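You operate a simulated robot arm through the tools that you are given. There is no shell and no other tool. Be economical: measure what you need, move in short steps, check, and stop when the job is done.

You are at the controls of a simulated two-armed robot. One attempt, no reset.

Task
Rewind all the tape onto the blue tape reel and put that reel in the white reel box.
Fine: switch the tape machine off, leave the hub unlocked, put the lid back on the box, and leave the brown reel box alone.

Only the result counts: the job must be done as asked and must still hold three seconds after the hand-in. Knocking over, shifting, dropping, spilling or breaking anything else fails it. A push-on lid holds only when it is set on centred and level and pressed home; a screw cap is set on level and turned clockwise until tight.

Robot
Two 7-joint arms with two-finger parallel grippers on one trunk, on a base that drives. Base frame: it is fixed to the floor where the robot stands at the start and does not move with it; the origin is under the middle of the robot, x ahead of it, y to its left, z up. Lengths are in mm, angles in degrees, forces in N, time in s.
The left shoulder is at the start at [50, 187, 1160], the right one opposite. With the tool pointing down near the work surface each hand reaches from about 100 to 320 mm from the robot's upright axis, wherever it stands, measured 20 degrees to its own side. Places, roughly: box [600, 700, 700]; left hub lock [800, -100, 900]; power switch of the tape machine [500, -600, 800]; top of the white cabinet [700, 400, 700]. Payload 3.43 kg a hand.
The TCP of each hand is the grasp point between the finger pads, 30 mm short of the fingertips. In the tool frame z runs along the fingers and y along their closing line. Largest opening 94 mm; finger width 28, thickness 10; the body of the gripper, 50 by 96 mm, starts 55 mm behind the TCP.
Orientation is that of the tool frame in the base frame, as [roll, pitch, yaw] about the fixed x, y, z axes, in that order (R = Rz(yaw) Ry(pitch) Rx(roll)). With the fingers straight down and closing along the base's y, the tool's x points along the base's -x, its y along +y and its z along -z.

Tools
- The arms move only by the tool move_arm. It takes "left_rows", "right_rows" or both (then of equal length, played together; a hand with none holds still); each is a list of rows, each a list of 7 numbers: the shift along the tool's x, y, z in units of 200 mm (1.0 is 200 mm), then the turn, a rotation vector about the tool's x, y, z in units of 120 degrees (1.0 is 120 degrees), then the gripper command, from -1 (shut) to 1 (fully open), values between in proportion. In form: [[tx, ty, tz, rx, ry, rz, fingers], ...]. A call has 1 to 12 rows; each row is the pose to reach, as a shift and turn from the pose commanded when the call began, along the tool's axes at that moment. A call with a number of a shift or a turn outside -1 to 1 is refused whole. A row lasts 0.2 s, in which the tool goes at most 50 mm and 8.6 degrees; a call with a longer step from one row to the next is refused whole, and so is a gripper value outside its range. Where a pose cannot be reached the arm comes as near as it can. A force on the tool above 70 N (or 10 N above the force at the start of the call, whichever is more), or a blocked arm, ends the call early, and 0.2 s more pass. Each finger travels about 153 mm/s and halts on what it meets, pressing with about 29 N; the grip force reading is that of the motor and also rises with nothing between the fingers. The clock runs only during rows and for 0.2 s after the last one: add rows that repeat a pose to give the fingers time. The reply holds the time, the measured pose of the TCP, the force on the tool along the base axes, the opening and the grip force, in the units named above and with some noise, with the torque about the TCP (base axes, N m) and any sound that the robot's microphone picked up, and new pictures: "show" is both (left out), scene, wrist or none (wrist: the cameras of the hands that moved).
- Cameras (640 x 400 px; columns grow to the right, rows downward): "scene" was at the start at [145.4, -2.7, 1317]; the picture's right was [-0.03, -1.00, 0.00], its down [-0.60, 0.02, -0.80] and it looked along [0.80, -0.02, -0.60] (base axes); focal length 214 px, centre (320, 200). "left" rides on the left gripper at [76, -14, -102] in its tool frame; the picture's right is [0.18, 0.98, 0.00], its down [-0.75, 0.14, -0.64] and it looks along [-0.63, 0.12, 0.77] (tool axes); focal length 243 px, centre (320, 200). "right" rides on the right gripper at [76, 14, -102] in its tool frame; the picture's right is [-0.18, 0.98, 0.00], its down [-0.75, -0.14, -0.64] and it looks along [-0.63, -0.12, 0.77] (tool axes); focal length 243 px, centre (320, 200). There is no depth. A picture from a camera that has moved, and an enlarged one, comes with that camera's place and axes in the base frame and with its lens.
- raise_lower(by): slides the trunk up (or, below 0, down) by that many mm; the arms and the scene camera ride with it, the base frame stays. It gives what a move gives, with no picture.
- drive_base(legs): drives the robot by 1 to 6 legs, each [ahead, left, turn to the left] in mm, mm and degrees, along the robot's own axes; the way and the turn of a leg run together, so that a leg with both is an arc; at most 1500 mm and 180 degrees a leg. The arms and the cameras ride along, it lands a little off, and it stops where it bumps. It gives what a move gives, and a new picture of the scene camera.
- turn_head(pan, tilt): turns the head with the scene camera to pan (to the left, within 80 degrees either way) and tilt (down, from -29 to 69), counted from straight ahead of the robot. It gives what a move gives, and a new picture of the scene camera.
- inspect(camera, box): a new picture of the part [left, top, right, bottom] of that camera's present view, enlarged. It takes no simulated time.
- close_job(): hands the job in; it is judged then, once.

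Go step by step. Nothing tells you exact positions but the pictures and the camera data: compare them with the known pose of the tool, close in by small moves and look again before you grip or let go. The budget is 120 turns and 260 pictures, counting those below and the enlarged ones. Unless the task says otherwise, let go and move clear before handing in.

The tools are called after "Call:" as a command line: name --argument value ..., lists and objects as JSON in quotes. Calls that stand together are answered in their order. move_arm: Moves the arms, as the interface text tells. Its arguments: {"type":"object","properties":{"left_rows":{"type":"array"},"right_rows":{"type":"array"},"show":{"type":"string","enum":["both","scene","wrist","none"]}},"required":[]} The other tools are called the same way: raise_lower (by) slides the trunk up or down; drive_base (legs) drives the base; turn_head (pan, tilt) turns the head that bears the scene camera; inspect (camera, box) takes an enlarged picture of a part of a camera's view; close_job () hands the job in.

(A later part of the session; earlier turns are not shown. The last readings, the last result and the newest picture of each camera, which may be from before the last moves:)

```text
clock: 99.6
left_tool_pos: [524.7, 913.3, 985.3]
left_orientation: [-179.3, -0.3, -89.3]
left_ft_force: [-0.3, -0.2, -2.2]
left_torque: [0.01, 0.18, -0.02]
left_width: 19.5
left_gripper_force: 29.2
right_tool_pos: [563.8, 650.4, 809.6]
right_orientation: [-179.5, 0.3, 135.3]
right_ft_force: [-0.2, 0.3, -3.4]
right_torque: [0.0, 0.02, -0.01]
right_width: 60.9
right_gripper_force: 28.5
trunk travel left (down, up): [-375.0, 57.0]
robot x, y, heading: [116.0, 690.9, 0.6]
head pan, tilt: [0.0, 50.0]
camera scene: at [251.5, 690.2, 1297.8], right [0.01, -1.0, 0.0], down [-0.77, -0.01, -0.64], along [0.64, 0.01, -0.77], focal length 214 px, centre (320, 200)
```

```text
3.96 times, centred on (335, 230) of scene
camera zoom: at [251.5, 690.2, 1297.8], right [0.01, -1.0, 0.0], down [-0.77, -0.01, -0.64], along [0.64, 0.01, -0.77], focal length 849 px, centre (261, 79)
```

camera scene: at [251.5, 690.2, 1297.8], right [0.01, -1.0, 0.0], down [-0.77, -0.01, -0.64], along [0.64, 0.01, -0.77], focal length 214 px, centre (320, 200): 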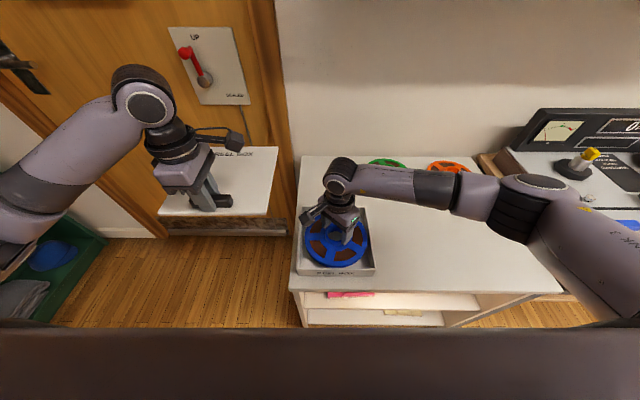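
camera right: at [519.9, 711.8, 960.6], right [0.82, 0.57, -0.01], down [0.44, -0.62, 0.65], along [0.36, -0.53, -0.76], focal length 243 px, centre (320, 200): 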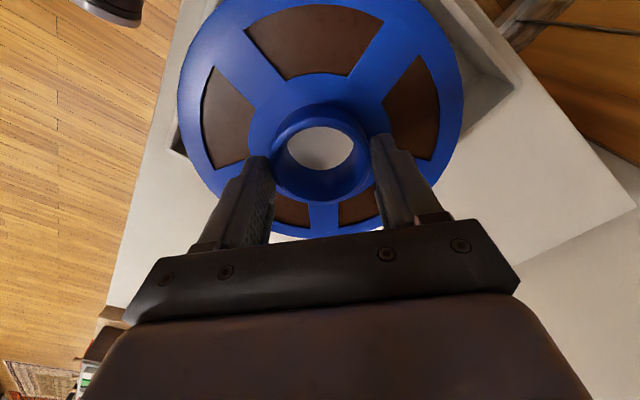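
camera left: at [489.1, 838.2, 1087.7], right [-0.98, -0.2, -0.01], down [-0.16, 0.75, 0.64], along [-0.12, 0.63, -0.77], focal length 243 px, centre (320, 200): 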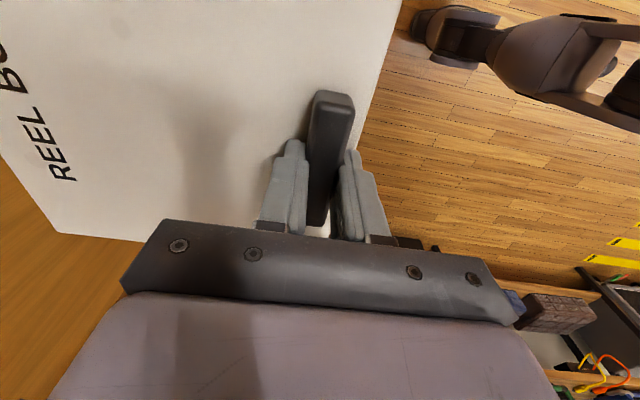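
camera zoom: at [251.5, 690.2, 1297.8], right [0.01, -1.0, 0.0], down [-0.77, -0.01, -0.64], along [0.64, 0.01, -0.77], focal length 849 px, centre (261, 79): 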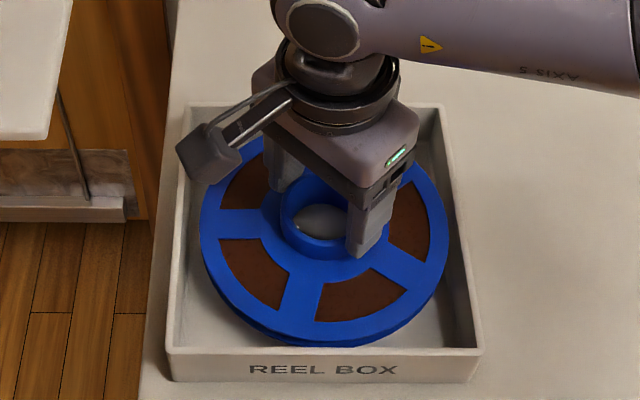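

Compared with the rim the reel is some 5 mm too near and 3 mm too far right. I'll correct and lower further.

Call:
move_arm --right_rows '[[-0.007, 0.028, 0, 0, 0, 0, -1], [-0.007, 0.028, 0.03, 0, 0, 0, -1], [-0.007, 0.028, 0.06, 0, 0, 0, -1], [-0.007, 0.028, 0.09, 0, 0, 0, -1], [-0.007, 0.028, 0.09, 0, 0, 0, -1]]' --show "scene"

Call:
inspect --camera "scene" --box '[270, 180, 400, 281]'

```text
clock: 100.8
left_tool_pos: [525.4, 913.3, 984.4]
left_orientation: [-179.3, -0.4, -89.3]
left_ft_force: [-1.4, -0.2, -2.0]
left_torque: [0.0, 0.16, 0.03]
left_width: 19.6
left_gripper_force: 28.4
right_tool_pos: [568.6, 652.9, 791.0]
right_orientation: [-179.4, 0.3, 135.4]
right_ft_force: [0.4, 0.2, -2.9]
right_torque: [-0.01, 0.02, 0.01]
right_width: 61.1
right_gripper_force: 29.2
trunk travel left (down, up): [-375.0, 57.0]
robot x, y, heading: [116.6, 690.7, 1.0]
head pan, tilt: [0.0, 50.0]
camera scene: at [251.5, 690.2, 1297.8], right [0.01, -1.0, 0.0], down [-0.77, -0.01, -0.64], along [0.64, 0.01, -0.77], focal length 214 px, centre (320, 200)
```

scene: 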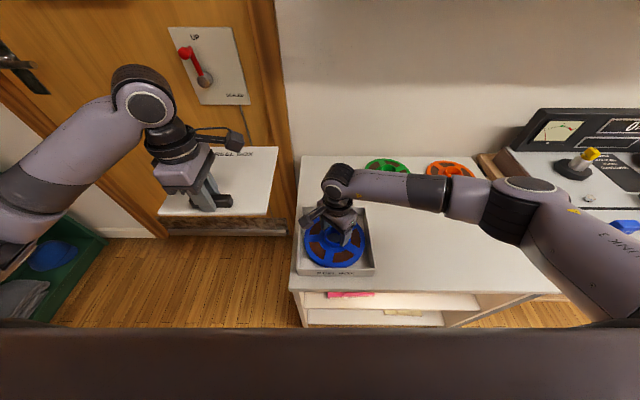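

```text
3.96 times, centred on (335, 230) of scene
camera zoom: at [251.5, 690.2, 1297.8], right [0.01, -1.0, 0.0], down [-0.77, -0.01, -0.64], along [0.64, 0.01, -0.77], focal length 849 px, centre (261, 79)
```

zoom: 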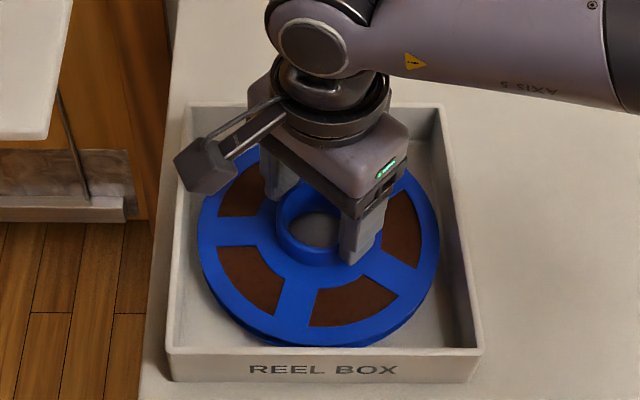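

Call:
move_arm --right_rows '[[0, 0, 0.015, 0, 0, 0, -1], [0, 0, 0.03, 0, 0, 0, -1], [0, 0, 0.045, 0, 0, 0, -1], [0, 0, 0.045, 0, 0, 0, -1]]' --show "none"

```text
clock: 101.8
left_tool_pos: [525.4, 913.4, 985.2]
left_orientation: [-179.2, -0.3, -89.3]
left_ft_force: [0.1, -0.1, -2.8]
left_torque: [-0.04, 0.16, 0.02]
left_width: 19.5
left_gripper_force: 28.9
right_tool_pos: [567.3, 653.2, 781.9]
right_orientation: [-179.5, 0.3, 135.3]
right_ft_force: [0.5, 0.4, -3.6]
right_torque: [-0.02, 0.0, -0.02]
right_width: 61.2
right_gripper_force: 28.4
trunk travel left (down, up): [-375.0, 57.0]
robot x, y, heading: [115.6, 688.6, 0.6]
head pan, tilt: [0.0, 50.0]
```

Call:
move_arm --right_rows '[[0, 0, 0.015, 0, 0, 0, -1], [0, 0, 0.03, 0, 0, 0, -1], [0, 0, 0.03, 0, 0, 0, -1]]' --show "scene"

Call:
inspect --camera "scene" --box '[270, 180, 400, 281]'

```text
clock: 102.6
left_tool_pos: [523.6, 912.5, 985.6]
left_orientation: [-179.1, -0.3, -89.3]
left_ft_force: [0.8, -0.2, -1.0]
left_torque: [0.01, 0.19, 0.03]
left_width: 19.4
left_gripper_force: 29.2
right_tool_pos: [567.8, 652.9, 780.1]
right_orientation: [-179.8, 0.4, 135.5]
right_ft_force: [-2.7, -6.8, 27.4]
right_torque: [-0.13, 0.02, 0.09]
right_width: 61.4
right_gripper_force: 29.4
trunk travel left (down, up): [-375.0, 57.0]
robot x, y, heading: [117.6, 689.3, 0.6]
head pan, tilt: [0.0, 50.0]
camera scene: at [248.8, 689.8, 1298.6], right [0.01, -1.0, 0.0], down [-0.76, -0.01, -0.64], along [0.64, 0.01, -0.76], focal length 214 px, centre (320, 200)
```

scene: 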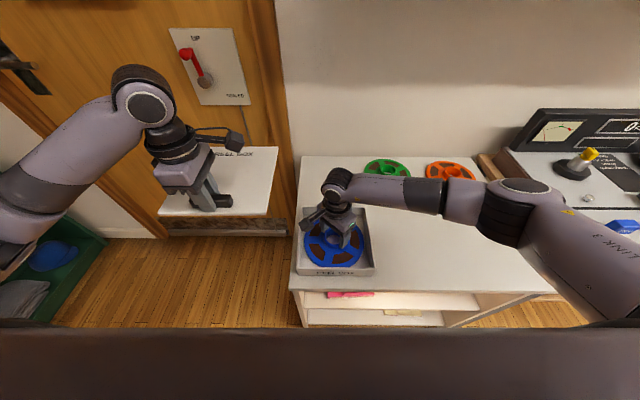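

```text
3.96 times, centred on (335, 230) of scene
camera zoom: at [248.8, 689.8, 1298.6], right [0.01, -1.0, 0.0], down [-0.76, -0.01, -0.64], along [0.64, 0.01, -0.76], focal length 849 px, centre (261, 79)
```

zoom: 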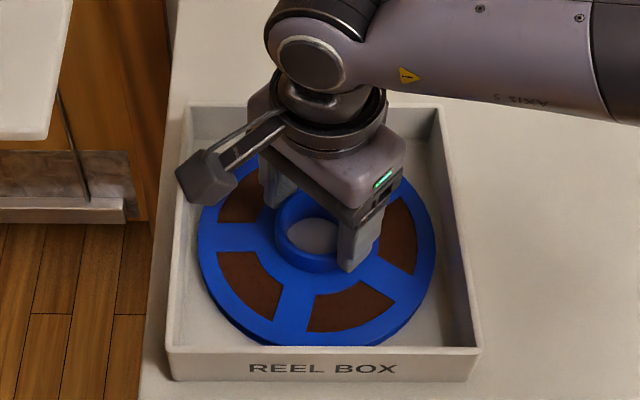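

The reel is down on the box floor. I'll ease off, open, and rise straight out.

Call:
move_arm --right_rows '[[0, 0, -0.01, 0, 0, 0, -1], [0, 0, -0.01, 0, 0, 0, -0.3], [0, 0, -0.01, 0, 0, 0, 0.6], [0, 0, -0.01, 0, 0, 0, 0.6], [0, 0, -0.08, 0, 0, 0, 0.6], [0, 0, -0.2, 0, 0, 0, 0.6], [0, 0, -0.4, 0, 0, 0, 0.6], [0, 0, -0.6, 0, 0, 0, 0.6], [0, 0, -0.8, 0, 0, 0, 0.6], [0, 0, -0.95, 0, 0, 0, 0.6]]' --show "none"

```text
clock: 104.8
left_tool_pos: [524.6, 913.0, 985.6]
left_orientation: [-179.1, -0.3, -89.3]
left_ft_force: [0.1, 0.6, -2.6]
left_torque: [0.0, 0.2, -0.01]
left_width: 19.3
left_gripper_force: 29.1
right_tool_pos: [568.3, 653.0, 964.3]
right_orientation: [-179.5, 0.2, 135.4]
right_ft_force: [-0.5, -0.2, -0.9]
right_torque: [0.01, 0.03, -0.03]
right_width: 75.5
right_gripper_force: 0.1
trunk travel left (down, up): [-375.0, 57.0]
robot x, y, heading: [116.6, 689.7, 0.5]
head pan, tilt: [0.0, 50.0]
```

Released at no weight. I'll swing the right hand away to the right and look into the box.

Call:
move_arm --right_rows '[[-0.1, -0.15, 0, 0, 0, 0, 0.6], [-0.2, -0.3, 0, 0, 0, 0, 0.6], [-0.3, -0.45, 0, 0, 0, 0, 0.6], [-0.4, -0.6, 0, 0, 0, 0, 0.6], [-0.5, -0.75, 0, 0, 0, 0, 0.6], [-0.6, -0.9, 0, 0, 0, 0, 0.6], [-0.6, -1.0, 0, 0, 0, 0, 0.6]]' --show "scene"

Call:
inspect --camera "scene" --box '[270, 180, 400, 281]'

Call:
inspect --camera "scene" --box '[140, 120, 300, 220]'

```text
clock: 106.4
left_tool_pos: [525.7, 912.4, 985.0]
left_orientation: [-179.2, -0.3, -89.2]
left_ft_force: [0.2, -0.6, -2.4]
left_torque: [0.0, 0.15, -0.04]
left_width: 19.6
left_gripper_force: 28.6
right_tool_pos: [514.4, 426.8, 967.5]
right_orientation: [-179.5, 0.3, 135.5]
right_ft_force: [0.0, 0.1, -0.2]
right_torque: [-0.01, 0.02, 0.01]
right_width: 75.3
right_gripper_force: 0.1
trunk travel left (down, up): [-375.0, 57.0]
robot x, y, heading: [117.7, 688.3, 0.5]
head pan, tilt: [0.0, 50.0]
camera scene: at [251.1, 690.1, 1297.9], right [0.01, -1.0, 0.0], down [-0.77, -0.01, -0.64], along [0.64, 0.01, -0.77], focal length 214 px, centre (320, 200)
```

scene: 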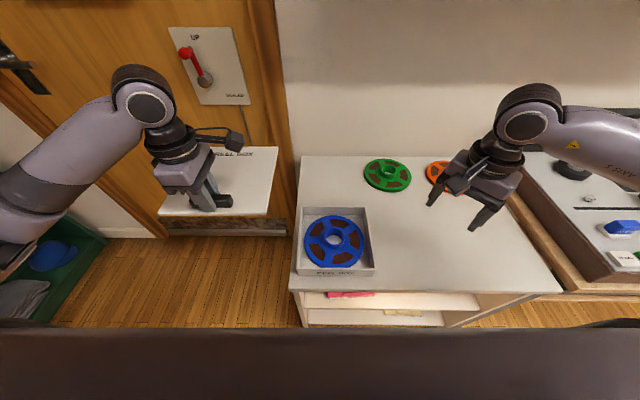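

```text
3.96 times, centred on (335, 230) of scene
camera zoom: at [251.1, 690.1, 1297.9], right [0.01, -1.0, 0.0], down [-0.77, -0.01, -0.64], along [0.64, 0.01, -0.77], focal length 849 px, centre (261, 79)
```

zoom: 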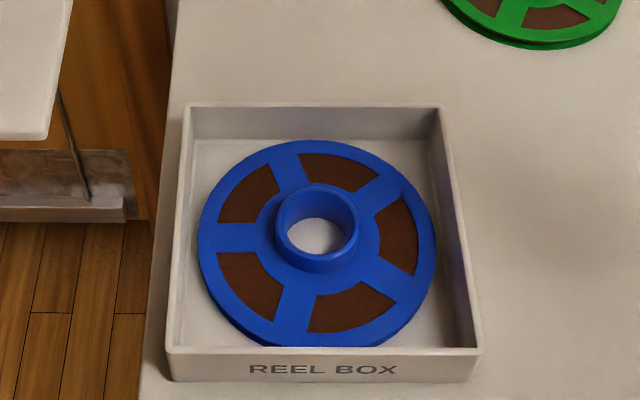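

```text
4.00 times, centred on (220, 170) of scene
camera zoom: at [251.1, 690.1, 1297.9], right [0.01, -1.0, 0.0], down [-0.77, -0.01, -0.64], along [0.64, 0.01, -0.77], focal length 858 px, centre (720, 320)
```

zoom: 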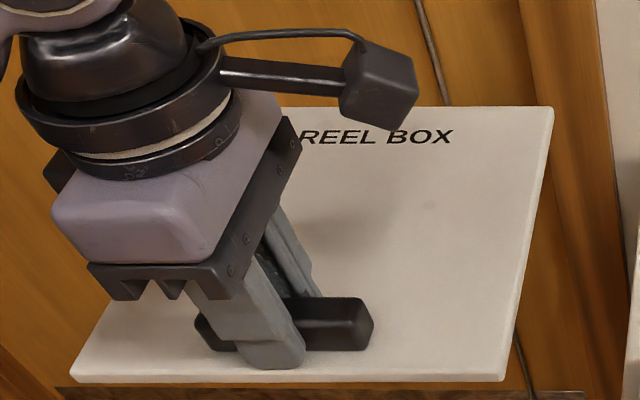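

The reel lies flat and centred in the box. Now I bring the lid back above it.

Call:
move_arm --left_rows '[[0.14, 0.03, 0, 0, 0, 0, -1], [0.28, 0.06, 0, 0, 0, 0, -1], [0.42, 0.09, 0, 0, 0, 0, -1], [0.56, 0.12, 0, 0, 0, 0, -1], [0.7, 0.15, 0, 0, 0, 0, -1], [0.84, 0.18, 0, 0, 0, 0, -1], [0.95, 0.21, 0, 0, 0, 0, -1], [0.95, 0.21, 0, 0, 0, 0, -1]]' --show "none"

Call:
move_arm --left_rows '[[0.12, 0.02, 0.05, 0, 0, 0, -1], [0.24, 0.03, 0.15, 0, 0, 0, -1], [0.355, 0.04, 0.28, 0, 0, 0, -1], [0.355, 0.04, 0.4, 0, 0, 0, -1], [0.355, 0.04, 0.5, 0, 0, 0, -1], [0.355, 0.04, 0.5, 0, 0, 0, -1]]'

Call:
inspect --camera "scene" --box '[270, 180, 400, 281]'

```text
clock: 108.2
left_tool_pos: [495.7, 723.4, 982.7]
left_orientation: [-179.3, -0.4, -89.4]
left_ft_force: [-0.4, -0.6, -2.3]
left_torque: [-0.03, 0.16, 0.0]
left_width: 19.4
left_gripper_force: 29.0
left hand out of reach, approached as far as the arm can: row 7, 8
right_tool_pos: [513.9, 426.8, 968.6]
right_orientation: [-179.5, 0.4, 135.5]
right_ft_force: [0.0, -0.7, 0.0]
right_torque: [0.0, -0.04, 0.03]
right_width: 75.0
right_gripper_force: 0.0
trunk travel left (down, up): [-375.0, 57.0]
robot x, y, heading: [115.9, 690.8, 0.4]
head pan, tilt: [0.0, 50.0]
```

```text
clock: 109.6
left_tool_pos: [489.8, 652.4, 881.1]
left_orientation: [-179.2, -0.3, -89.2]
left_ft_force: [-0.1, -0.5, -1.2]
left_torque: [-0.03, 0.2, -0.01]
left_width: 19.5
left_gripper_force: 29.0
right_tool_pos: [514.0, 426.6, 967.4]
right_orientation: [-179.4, 0.3, 135.4]
right_ft_force: [0.1, 0.0, -0.3]
right_torque: [0.0, -0.02, -0.01]
right_width: 75.1
right_gripper_force: 0.0
trunk travel left (down, up): [-375.0, 57.0]
robot x, y, heading: [111.9, 690.3, 0.5]
head pan, tilt: [0.0, 50.0]
camera scene: at [251.3, 690.1, 1297.9], right [0.01, -1.0, 0.0], down [-0.77, -0.01, -0.64], along [0.64, 0.01, -0.77], focal length 214 px, centre (320, 200)
camera left: at [504.0, 578.5, 984.5], right [-0.98, -0.2, -0.01], down [-0.16, 0.75, 0.64], along [-0.12, 0.63, -0.77], focal length 243 px, centre (320, 200)
```

scene: 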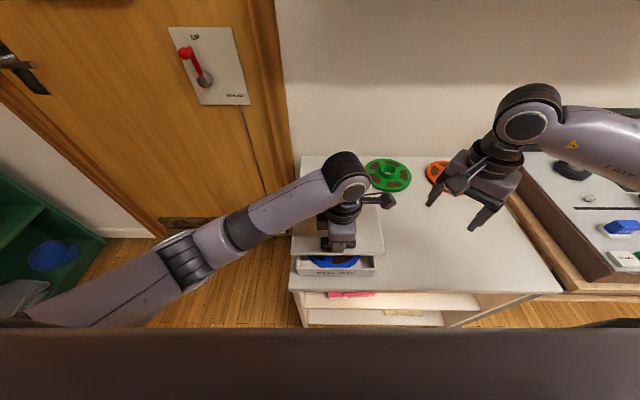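
left: 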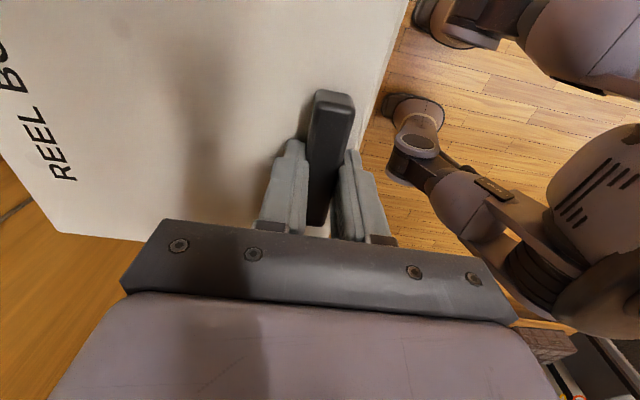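

```text
3.96 times, centred on (335, 230) of scene
camera zoom: at [251.3, 690.1, 1297.9], right [0.01, -1.0, 0.0], down [-0.77, -0.01, -0.64], along [0.64, 0.01, -0.77], focal length 849 px, centre (261, 79)
```

zoom: 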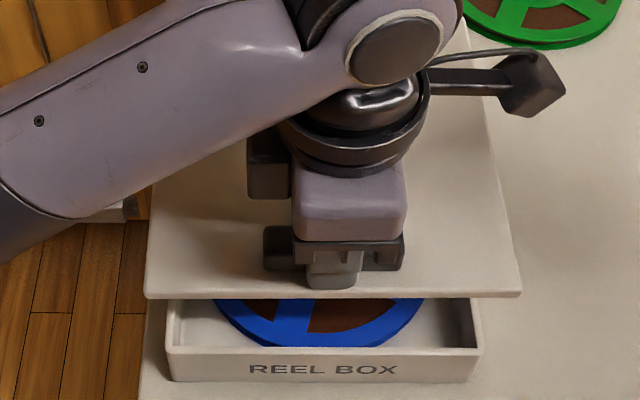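

The lid is above the box. I'll trim x back to 479 and y to 650, then lower to just above the rim.

Call:
move_arm --left_rows '[[0.011, 0.054, 0.05, 0, 0, 0, -1], [0.011, 0.054, 0.13, 0, 0, 0, -1], [0.011, 0.054, 0.2, 0, 0, 0, -1], [0.011, 0.054, 0.25, 0, 0, 0, -1], [0.011, 0.054, 0.25, 0, 0, 0, -1]]' --show "scene"

Call:
inspect --camera "scene" --box '[270, 180, 400, 281]'

```text
clock: 110.8
left_tool_pos: [478.6, 648.8, 831.4]
left_orientation: [-179.3, -0.3, -89.1]
left_ft_force: [-0.3, -0.1, -2.5]
left_torque: [0.0, 0.18, -0.01]
left_width: 19.3
left_gripper_force: 28.9
right_tool_pos: [513.1, 427.1, 967.9]
right_orientation: [-179.5, 0.4, 135.4]
right_ft_force: [-0.9, 0.1, 0.1]
right_torque: [0.01, 0.0, 0.03]
right_width: 75.1
right_gripper_force: 0.0
trunk travel left (down, up): [-375.0, 57.0]
robot x, y, heading: [116.4, 689.4, 0.3]
head pan, tilt: [0.0, 50.0]
camera scene: at [251.3, 690.1, 1297.9], right [0.01, -1.0, 0.0], down [-0.77, -0.01, -0.64], along [0.64, 0.01, -0.77], focal length 214 px, centre (320, 200)
```

scene: 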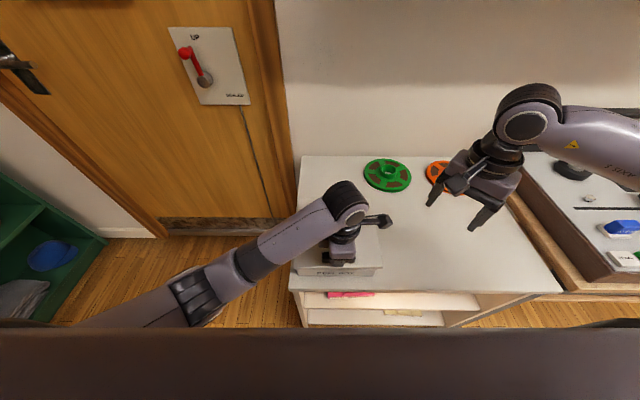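

```text
3.96 times, centred on (335, 230) of scene
camera zoom: at [251.3, 690.1, 1297.9], right [0.01, -1.0, 0.0], down [-0.77, -0.01, -0.64], along [0.64, 0.01, -0.77], focal length 849 px, centre (261, 79)
```

zoom: 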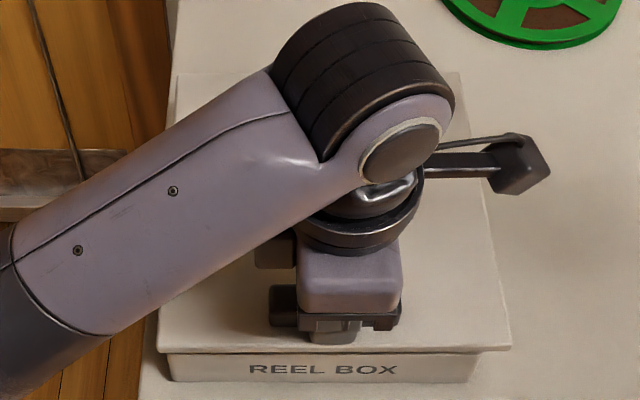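

The lid looks about 3 mm too far right relative to the box. I'll correct that and lower it gently onto the rim.

Call:
move_arm --left_rows '[[-0.015, 0, 0.0, 0, 0, 0, -1], [-0.015, 0, 0.025, 0, 0, 0, -1], [-0.015, 0, 0.05, 0, 0, 0, -1], [-0.015, 0, 0.07, 0, 0, 0, -1], [-0.015, 0, 0.085, 0, 0, 0, -1], [-0.015, 0, 0.085, 0, 0, 0, -1]]' --show "scene"

Call:
inspect --camera "scene" --box '[270, 180, 400, 281]'

```text
clock: 112.2
left_tool_pos: [479.3, 653.4, 814.6]
left_orientation: [-179.3, -0.3, -89.3]
left_ft_force: [-0.3, 0.4, -2.1]
left_torque: [-0.01, 0.15, -0.02]
left_width: 19.5
left_gripper_force: 29.6
right_tool_pos: [513.7, 426.3, 967.9]
right_orientation: [-179.5, 0.2, 135.3]
right_ft_force: [-0.5, -0.1, 0.3]
right_torque: [-0.01, 0.0, 0.0]
right_width: 75.5
right_gripper_force: 0.0
trunk travel left (down, up): [-375.0, 57.0]
robot x, y, heading: [112.1, 689.9, 0.6]
head pan, tilt: [0.0, 50.0]
camera scene: at [251.3, 690.1, 1297.9], right [0.01, -1.0, 0.0], down [-0.77, -0.01, -0.64], along [0.64, 0.01, -0.77], focal length 214 px, centre (320, 200)
```

scene: 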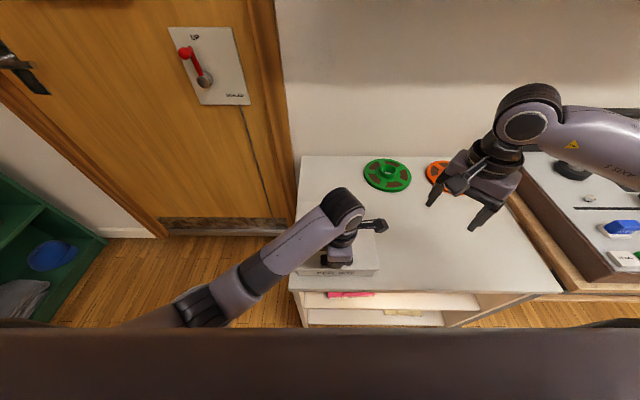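

```text
3.96 times, centred on (335, 230) of scene
camera zoom: at [251.3, 690.1, 1297.9], right [0.01, -1.0, 0.0], down [-0.77, -0.01, -0.64], along [0.64, 0.01, -0.77], focal length 849 px, centre (261, 79)
```

zoom: 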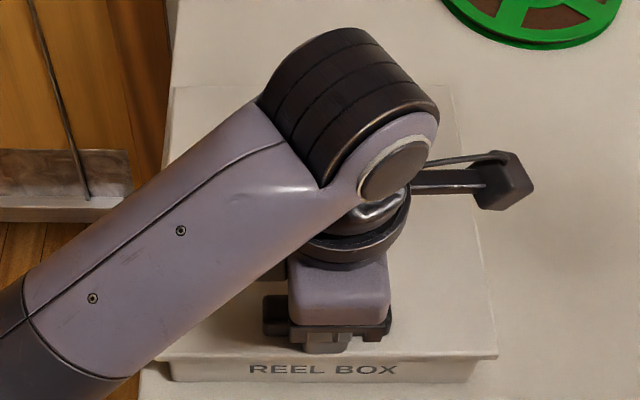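

Call:
move_arm --left_rows '[[0, 0, 0.01, 0, 0, 0, -1], [0, 0, 0.02, 0, 0, 0, -1], [0, 0, 0.03, 0, 0, 0, -1], [0, 0, 0.03, 0, 0, 0, -1]]' --show "none"

```text
clock: 113.2
left_tool_pos: [480.9, 654.6, 813.3]
left_orientation: [-178.7, -0.5, -89.3]
left_ft_force: [-9.5, -0.8, 37.9]
left_torque: [0.18, 1.07, 0.19]
left_width: 19.5
left_gripper_force: 29.2
right_tool_pos: [511.8, 426.8, 970.6]
right_orientation: [-179.6, 0.5, 135.4]
right_ft_force: [0.1, 0.1, -0.7]
right_torque: [-0.02, 0.04, -0.03]
right_width: 75.1
right_gripper_force: 0.0
trunk travel left (down, up): [-375.0, 57.0]
robot x, y, heading: [117.1, 690.3, 0.8]
head pan, tilt: [0.0, 50.0]
```

Contact at z 813 with 38 N, close to the seated height. I'll check the seam.

Call:
inspect --camera "scene" --box '[290, 240, 390, 290]'

Call:
inspect --camera "left" --box '[0, 0, 420, 262]'

```text
6.40 times, centred on (340, 265) of scene
camera zoom: at [248.1, 690.2, 1298.7], right [0.01, -1.0, 0.0], down [-0.76, -0.01, -0.65], along [0.65, 0.01, -0.76], focal length 1373 px, centre (192, -216)
```

zoom: 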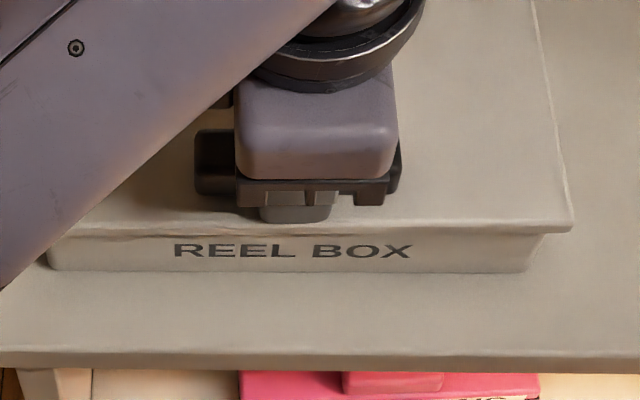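

```text
1.52 times, centred on (210, 131) of left
camera zoom: at [494.0, 579.5, 916.2], right [-0.98, -0.2, -0.02], down [-0.17, 0.76, 0.63], along [-0.11, 0.62, -0.77], focal length 370 px, centre (488, 305)
```

zoom: 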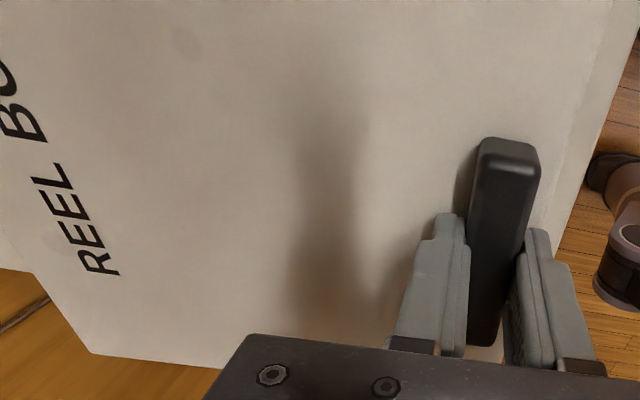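

Lid and box centres agree to about 1 mm. I'll ease the force, release, and rise.

Call:
move_arm --left_rows '[[0, 0, -0.015, 0, 0, 0, -1], [0, 0, -0.015, 0, 0, 0, -0.6], [0, 0, -0.015, 0, 0, 0, -0.1], [0, 0, -0.015, 0, 0, 0, -0.1], [0, 0, -0.1, 0, 0, 0, -0.1], [0, 0, -0.25, 0, 0, 0, -0.1], [0, 0, -0.4, 0, 0, 0, -0.1], [-0.15, 0, -0.5, 0, 0, 0, -0.1], [-0.35, 0, -0.5, 0, 0, 0, -0.1], [-0.55, 0, -0.5, 0, 0, 0, -0.1], [-0.75, 0, -0.5, 0, 0, 0, -0.1], [-0.9, 0, -0.5, 0, 0, 0, -0.1]]' --show "scene"

Call:
inspect --camera "scene" --box '[270, 190, 400, 291]'

```text
clock: 115.8
left_tool_pos: [475.8, 833.4, 909.1]
left_orientation: [-179.2, -0.2, -89.3]
left_ft_force: [0.1, -0.7, -0.4]
left_torque: [0.01, 0.03, -0.01]
left_width: 42.3
left_gripper_force: 0.1
right_tool_pos: [513.6, 426.3, 969.2]
right_orientation: [-179.5, 0.3, 135.4]
right_ft_force: [-0.9, 0.2, -0.2]
right_torque: [0.01, -0.02, 0.01]
right_width: 75.4
right_gripper_force: 0.1
trunk travel left (down, up): [-375.0, 57.0]
robot x, y, heading: [114.6, 685.6, 0.4]
head pan, tilt: [0.0, 50.0]
camera scene: at [251.0, 690.4, 1297.9], right [0.01, -1.0, 0.0], down [-0.77, -0.01, -0.64], along [0.64, 0.01, -0.77], focal length 214 px, centre (320, 200)
```

scene: 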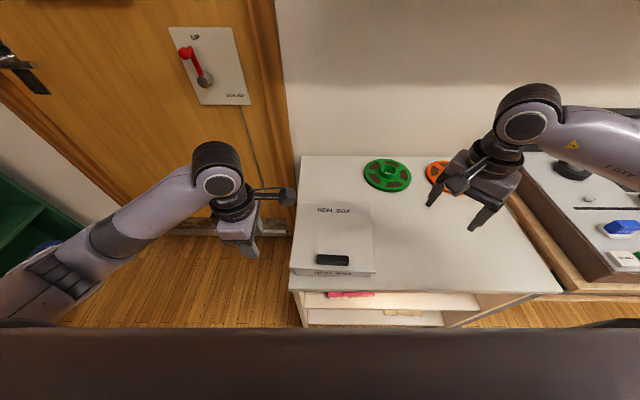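

```text
3.96 times, centred on (335, 240) of scene
camera zoom: at [251.0, 690.4, 1297.9], right [0.01, -1.0, 0.0], down [-0.77, -0.01, -0.64], along [0.64, 0.01, -0.77], focal length 849 px, centre (261, 40)
```

zoom: 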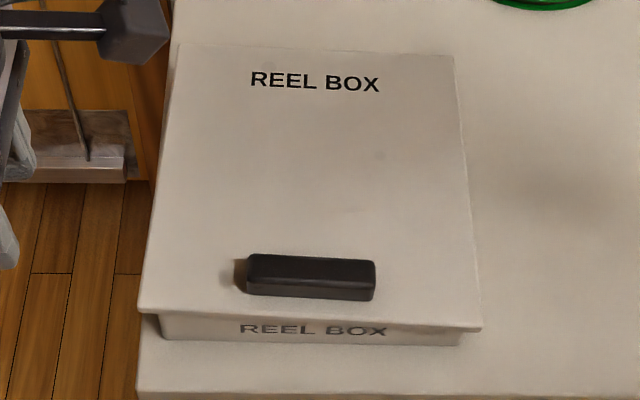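

After release the lid and box appear turned a couple of degrees, and the seam looks uneven. I'll look closer before pressing.

Call:
inspect --camera "scene" --box '[295, 255, 385, 290]'

Call:
move_arm --right_rows '[[0.12, 0.1, 0, 0, 0, 0, 0.6], [0.24, 0.2, 0, 0, 0, 0, 0.6], [0.3, 0.25, 0, 0, 0, 0, 0.6]]' --show "wrist"

Call:
inspect --camera "left" --box '[0, 0, 640, 250]'

```text
7.11 times, centred on (340, 272) of scene
camera zoom: at [251.0, 690.4, 1297.9], right [0.01, -1.0, 0.0], down [-0.77, -0.01, -0.64], along [0.64, 0.01, -0.77], focal length 1525 px, centre (178, -316)
```

zoom: 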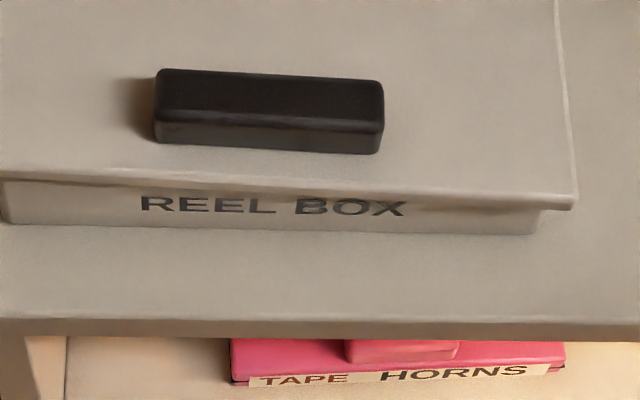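

```text
clock: 116.6
left_tool_pos: [475.4, 833.4, 908.1]
left_orientation: [-179.2, -0.4, -89.3]
left_ft_force: [-0.3, 0.0, -0.5]
left_torque: [0.0, 0.01, 0.0]
left_width: 42.3
left_gripper_force: 0.1
right_tool_pos: [506.9, 505.2, 968.1]
right_orientation: [-179.5, 0.2, 135.5]
right_ft_force: [-0.5, 0.2, 0.0]
right_torque: [-0.01, -0.02, -0.01]
right_width: 75.0
right_gripper_force: 0.1
trunk travel left (down, up): [-375.0, 57.0]
robot x, y, heading: [116.0, 688.5, 0.6]
head pan, tilt: [0.0, 50.0]
camera right: at [462.3, 569.6, 1071.6], right [0.82, 0.57, -0.01], down [0.44, -0.62, 0.65], along [0.36, -0.53, -0.76], focal length 243 px, centre (320, 200)
```

right: 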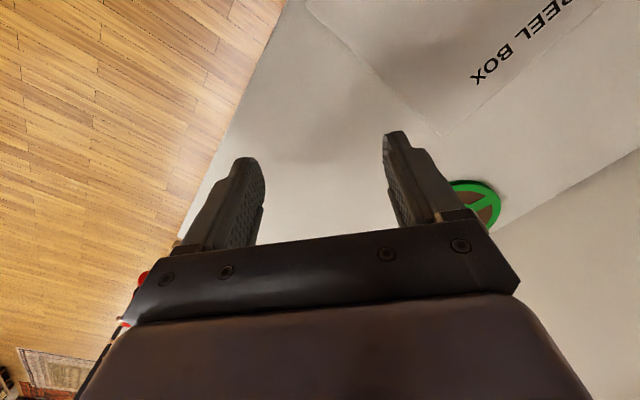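

```text
1.00 times, centred on (320, 125) of left (not enlarged: the box is as wide or as high as the picture)
camera zoom: at [489.5, 758.5, 1010.9], right [-0.98, -0.2, -0.01], down [-0.16, 0.75, 0.64], along [-0.12, 0.63, -0.77], focal length 243 px, centre (320, 275)
```

zoom: 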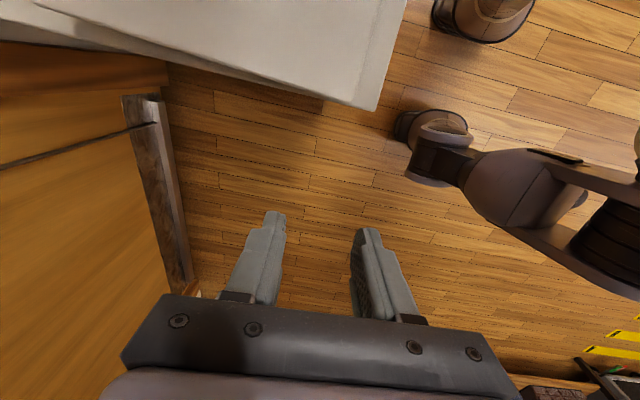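

The left side seems a few mm high: I set the lid about 3–4 mm too far to +y, and it pushed the box slightly round. I'll re-grasp the grip, now near [481, 659], turned 3°, and set it again.

Call:
move_arm --left_rows '[[0.15, 0, 0, 0, 0, 0.01, 0.2], [0.32, 0, 0, 0, 0, 0.025, 0.2], [0.5, -0.01, 0, 0, 0, 0.025, 0.2], [0.68, -0.02, 0, 0, 0, 0.025, 0.2], [0.87, -0.02, 0, 0, 0, 0.025, 0.2], [0.87, -0.02, 0.15, 0, 0, 0.025, 0.2], [0.87, -0.02, 0.3, 0, 0, 0.025, 0.2], [0.87, -0.02, 0.38, 0, 0, 0.025, 0.2], [0.87, -0.02, 0.38, 0, 0, 0.025, 0.2]]'

Call:
inspect --camera "left" --box '[180, 60, 460, 235]'

```text
clock: 118.6
left_tool_pos: [484.5, 659.3, 834.3]
left_orientation: [-179.2, -0.2, -92.3]
left_ft_force: [-0.1, 0.5, 0.0]
left_torque: [-0.02, -0.04, 0.0]
left_width: 56.5
left_gripper_force: 0.0
right_tool_pos: [505.4, 505.3, 968.8]
right_orientation: [-179.6, 0.2, 135.5]
right_ft_force: [0.1, 0.7, 0.9]
right_torque: [0.02, -0.01, 0.02]
right_width: 75.3
right_gripper_force: 0.1
trunk travel left (down, up): [-375.0, 57.0]
robot x, y, heading: [112.6, 691.1, 0.6]
head pan, tilt: [0.0, 50.0]
camera scene: at [251.1, 690.1, 1297.9], right [0.01, -1.0, 0.0], down [-0.77, -0.01, -0.64], along [0.64, 0.01, -0.77], focal length 214 px, centre (320, 200)
camera left: at [493.3, 583.3, 935.4], right [-0.99, -0.14, -0.01], down [-0.12, 0.76, 0.64], along [-0.08, 0.63, -0.77], focal length 243 px, centre (320, 200)
```

scene: 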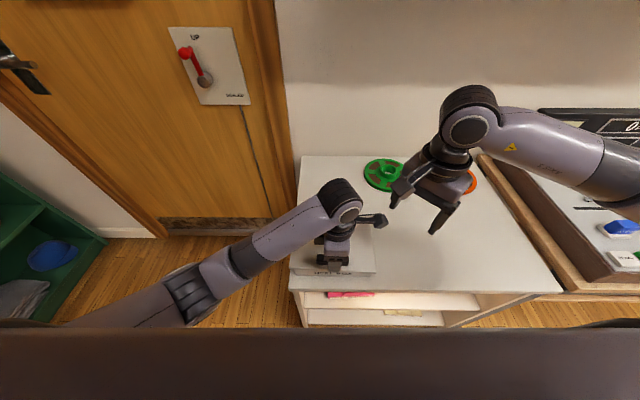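
left: 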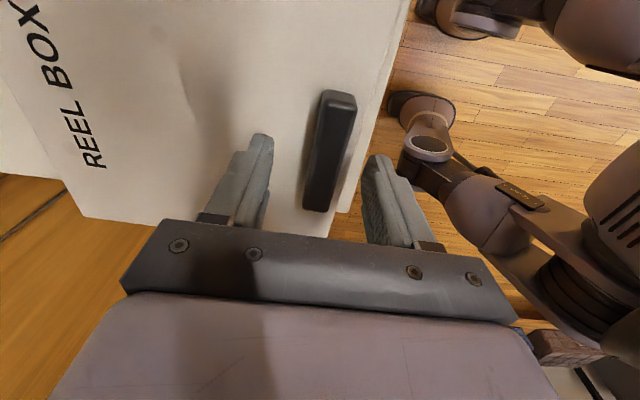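

```text
2.29 times, centred on (320, 148) of left
camera zoom: at [493.3, 583.3, 935.4], right [-0.99, -0.14, -0.01], down [-0.12, 0.76, 0.64], along [-0.08, 0.63, -0.77], focal length 555 px, centre (320, 320)
```

zoom: 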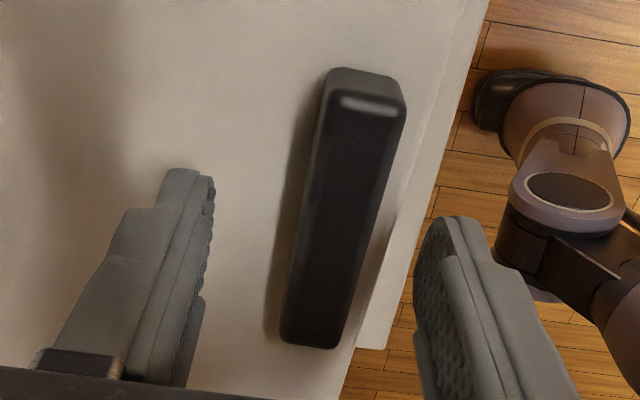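

Call:
move_arm --left_rows '[[0, 0.02, 0.03, 0, 0, 0, 0.2], [0, 0.02, 0.06, 0, 0, 0, 0.2], [0, 0.02, 0.085, 0, 0, 0, 0.0], [0, 0.02, 0.085, 0, 0, 0, -0.4], [0, 0.02, 0.085, 0, 0, 0, -1], [0, 0.02, 0.085, 0, 0, 0, -1], [0, 0.02, 0.085, 0, 0, 0, -1]]' --show "none"

```text
clock: 120.2
left_tool_pos: [480.0, 658.9, 815.2]
left_orientation: [-179.2, -0.2, -92.3]
left_ft_force: [-0.5, 0.3, -0.1]
left_torque: [-0.03, 0.2, -0.06]
left_width: 19.4
left_gripper_force: 28.8
right_tool_pos: [506.7, 505.1, 968.7]
right_orientation: [-179.5, 0.3, 135.4]
right_ft_force: [0.2, 0.3, -0.2]
right_torque: [0.01, -0.02, -0.01]
right_width: 75.3
right_gripper_force: 0.0
trunk travel left (down, up): [-375.0, 57.0]
robot x, y, heading: [116.3, 690.5, 0.5]
head pan, tilt: [0.0, 50.0]
```

Gripped cleanly. I'll lift the lid about 60 mm and measure the box's present position.

Call:
move_arm --left_rows '[[0, 0, -0.04, 0, 0, 0, -1], [0, 0, -0.1, 0, 0, 0, -1], [0, 0, -0.2, 0, 0, 0, -1], [0, 0, -0.3, 0, 0, 0, -1], [0, 0, -0.4, 0, 0, 0, -1], [0, 0, -0.4, 0, 0, 0, -1]]' --show "scene"

Call:
inspect --camera "scene" --box '[270, 190, 400, 291]'

```text
clock: 121.6
left_tool_pos: [480.3, 658.8, 897.6]
left_orientation: [-179.3, -0.2, -92.2]
left_ft_force: [-1.0, -0.9, -2.0]
left_torque: [-0.01, 0.18, 0.02]
left_width: 19.3
left_gripper_force: 29.0
right_tool_pos: [505.8, 503.7, 967.6]
right_orientation: [-179.5, 0.3, 135.4]
right_ft_force: [0.0, -0.7, -0.5]
right_torque: [0.01, -0.02, 0.02]
right_width: 75.1
right_gripper_force: 0.1
trunk travel left (down, up): [-375.0, 57.0]
robot x, y, heading: [119.8, 688.0, 0.5]
head pan, tilt: [0.0, 50.0]
camera scene: at [251.3, 690.1, 1297.9], right [0.01, -1.0, 0.0], down [-0.77, -0.01, -0.64], along [0.64, 0.01, -0.77], focal length 214 px, centre (320, 200)
```

scene: 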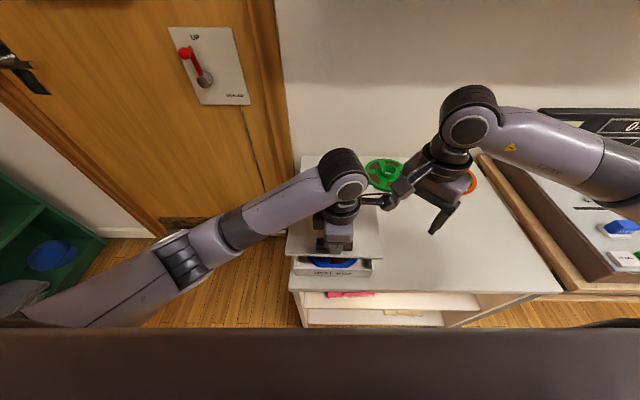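

```text
3.96 times, centred on (335, 240) of scene
camera zoom: at [251.3, 690.1, 1297.9], right [0.01, -1.0, 0.0], down [-0.77, -0.01, -0.64], along [0.64, 0.01, -0.77], focal length 849 px, centre (261, 40)
```

zoom: 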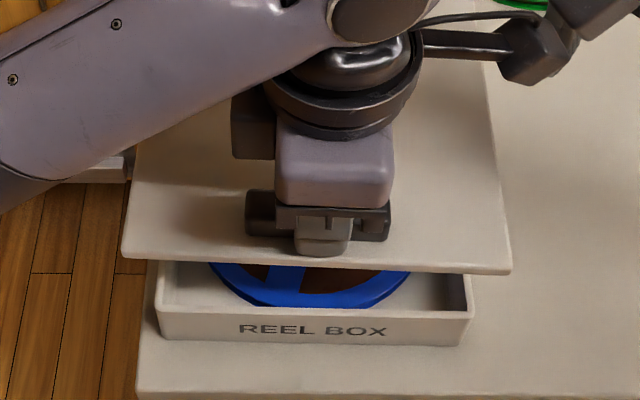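

The box is now yawed about −1.3°, its centre near [562, 658]; the lid should go down with the hand near [482.2, 656] at yaw −90.9. I'll align, lower to just above, and move the right hand clear.

Call:
move_arm --left_rows '[[0.0137, -0.01, 0, 0, 0, -0.011, -1], [0.0137, -0.01, 0.1, 0, 0, -0.011, -1], [0.0137, -0.01, 0.2, 0, 0, -0.011, -1], [0.0137, -0.01, 0.3, 0, 0, -0.011, -1], [0.0137, -0.01, 0.37, 0, 0, -0.011, -1], [0.0137, -0.01, 0.37, 0, 0, -0.011, -1]]' --right_rows '[[-0.07, -0.07, 0, 0, 0, 0, 0.6], [-0.14, -0.14, 0, 0, 0, 0, 0.6], [-0.21, -0.21, 0, 0, 0, 0, 0.6], [-0.28, -0.28, 0, 0, 0, 0, 0.6], [-0.28, -0.28, 0, 0, 0, 0, 0.6], [-0.28, -0.28, 0, 0, 0, 0, 0.6]]' --show "scene"

Call:
inspect --camera "scene" --box '[290, 240, 390, 290]'

```text
clock: 123.0
left_tool_pos: [480.6, 657.2, 821.3]
left_orientation: [-179.3, -0.2, -90.8]
left_ft_force: [0.1, -0.6, -2.4]
left_torque: [-0.01, 0.14, -0.02]
left_width: 19.5
left_gripper_force: 28.8
right_tool_pos: [507.4, 425.6, 968.9]
right_orientation: [-179.5, 0.4, 135.5]
right_ft_force: [-0.8, -0.5, -0.4]
right_torque: [0.01, -0.01, 0.06]
right_width: 75.1
right_gripper_force: 0.0
trunk travel left (down, up): [-375.0, 57.0]
robot x, y, heading: [116.6, 688.7, 0.6]
head pan, tilt: [0.0, 50.0]
camera scene: at [251.3, 690.1, 1297.9], right [0.01, -1.0, 0.0], down [-0.77, -0.01, -0.64], along [0.64, 0.01, -0.77], focal length 214 px, centre (320, 200)
```

scene: 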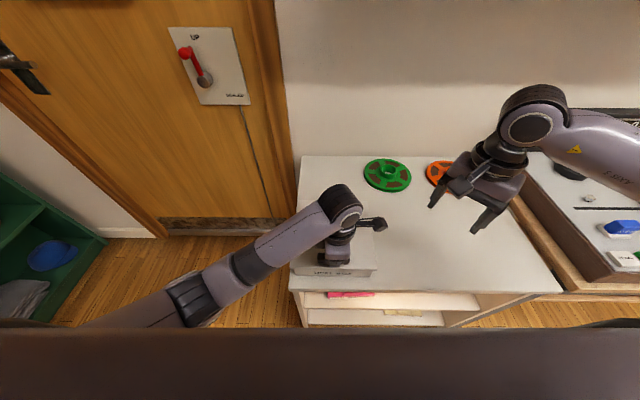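

```text
6.40 times, centred on (340, 265) of scene
camera zoom: at [251.3, 690.1, 1297.9], right [0.01, -1.0, 0.0], down [-0.77, -0.01, -0.64], along [0.64, 0.01, -0.77], focal length 1373 px, centre (192, -216)
```

zoom: 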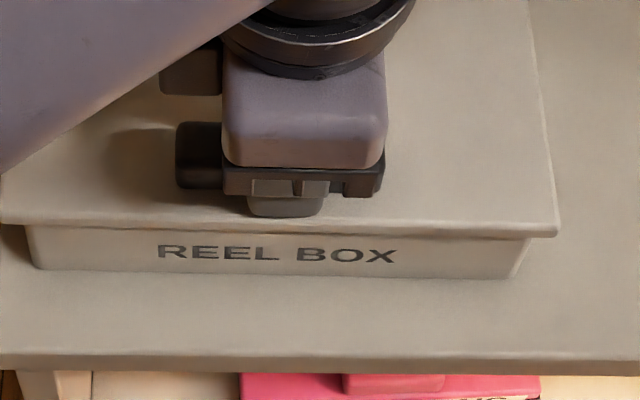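

Aligned within about a millimetre in y and half a degree. I'll nudge 1.5 mm forward and press down gently.

Call:
move_arm --left_rows '[[0, -0.0075, 0.01, 0, 0, 0, -1], [0, -0.0075, 0.02, 0, 0, 0, -1], [0, -0.0075, 0.03, 0, 0, 0, -1], [0, -0.0075, 0.04, 0, 0, 0, -1], [0, -0.0075, 0.05, 0, 0, 0, -1], [0, -0.0075, 0.055, 0, 0, 0, -1]]' --show "scene"

Call:
inspect --camera "scene" --box '[290, 240, 390, 290]'

```text
clock: 124.4
left_tool_pos: [483.1, 656.2, 814.0]
left_orientation: [-178.7, -0.4, -91.0]
left_ft_force: [3.1, 5.4, 30.7]
left_torque: [0.1, 0.55, 0.06]
left_width: 19.8
left_gripper_force: 29.2
right_tool_pos: [508.1, 424.6, 970.5]
right_orientation: [-179.7, 0.4, 135.3]
right_ft_force: [0.0, -0.5, -0.5]
right_torque: [-0.01, 0.01, -0.02]
right_width: 74.9
right_gripper_force: 0.1
trunk travel left (down, up): [-375.0, 57.0]
robot x, y, heading: [116.3, 686.8, 0.7]
head pan, tilt: [0.0, 50.0]
camera scene: at [249.7, 690.8, 1298.4], right [0.01, -1.0, 0.0], down [-0.77, -0.01, -0.64], along [0.64, 0.01, -0.77], focal length 214 px, centre (320, 200)
```

scene: 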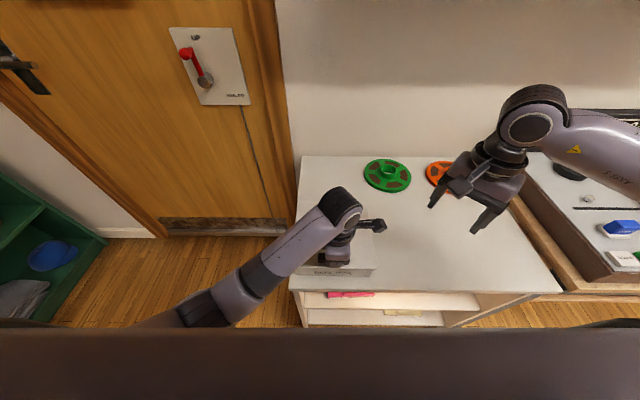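

```text
6.40 times, centred on (340, 265) of scene
camera zoom: at [249.7, 690.8, 1298.4], right [0.01, -1.0, 0.0], down [-0.77, -0.01, -0.64], along [0.64, 0.01, -0.77], focal length 1373 px, centre (192, -216)
```

zoom: 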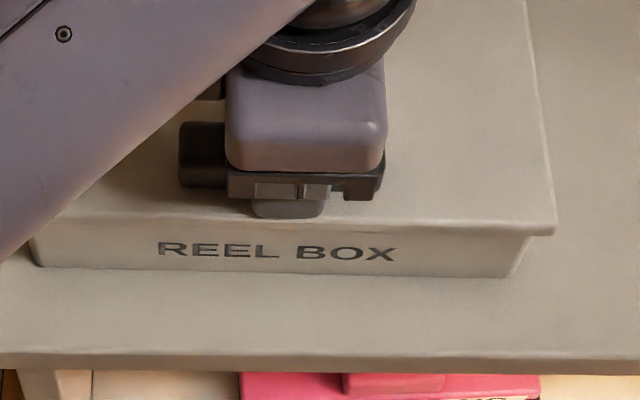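

Contact with the box unmoved. I'll relax the force fully, open, and rise.

Call:
move_arm --left_rows '[[0, 0, -0.01, 0, 0, 0, -1], [0, 0, -0.018, 0, 0, 0, -1], [0, 0, -0.018, 0, 0, 0, -0.6], [0, 0, -0.018, 0, 0, 0, 0], [0, 0, -0.018, 0, 0, 0, 0], [0, 0, -0.1, 0, 0, 0, 0], [0, 0, -0.25, 0, 0, 0, 0], [0, 0, -0.4, 0, 0, 0, 0], [0, 0, -0.4, 0, 0, 0, 0]]' --show "scene"

Call:
inspect --camera "scene" --box '[290, 240, 390, 290]'

```text
clock: 126.4
left_tool_pos: [481.6, 656.8, 889.9]
left_orientation: [-179.3, -0.2, -91.0]
left_ft_force: [0.1, 0.5, 0.1]
left_torque: [-0.02, 0.0, -0.01]
left_width: 47.2
left_gripper_force: 0.1
right_tool_pos: [507.9, 425.5, 969.5]
right_orientation: [-179.6, 0.3, 135.4]
right_ft_force: [-0.5, -0.7, -0.5]
right_torque: [0.03, 0.03, 0.0]
right_width: 75.2
right_gripper_force: 0.1
trunk travel left (down, up): [-375.0, 57.0]
robot x, y, heading: [116.1, 688.0, 0.5]
head pan, tilt: [0.0, 50.0]
camera scene: at [251.1, 690.2, 1297.9], right [0.01, -1.0, 0.0], down [-0.77, -0.01, -0.64], along [0.64, 0.01, -0.77], focal length 214 px, centre (320, 200)
```

scene: 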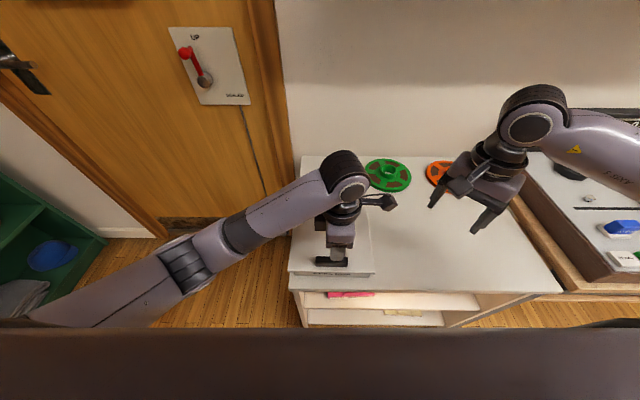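

```text
6.40 times, centred on (340, 265) of scene
camera zoom: at [251.1, 690.2, 1297.9], right [0.01, -1.0, 0.0], down [-0.77, -0.01, -0.64], along [0.64, 0.01, -0.77], focal length 1373 px, centre (192, -216)
```

zoom: 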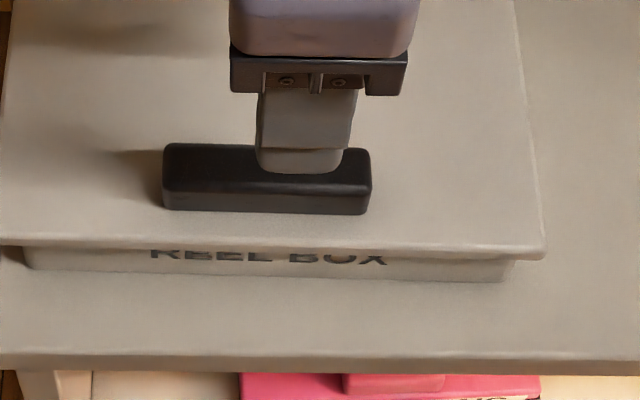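

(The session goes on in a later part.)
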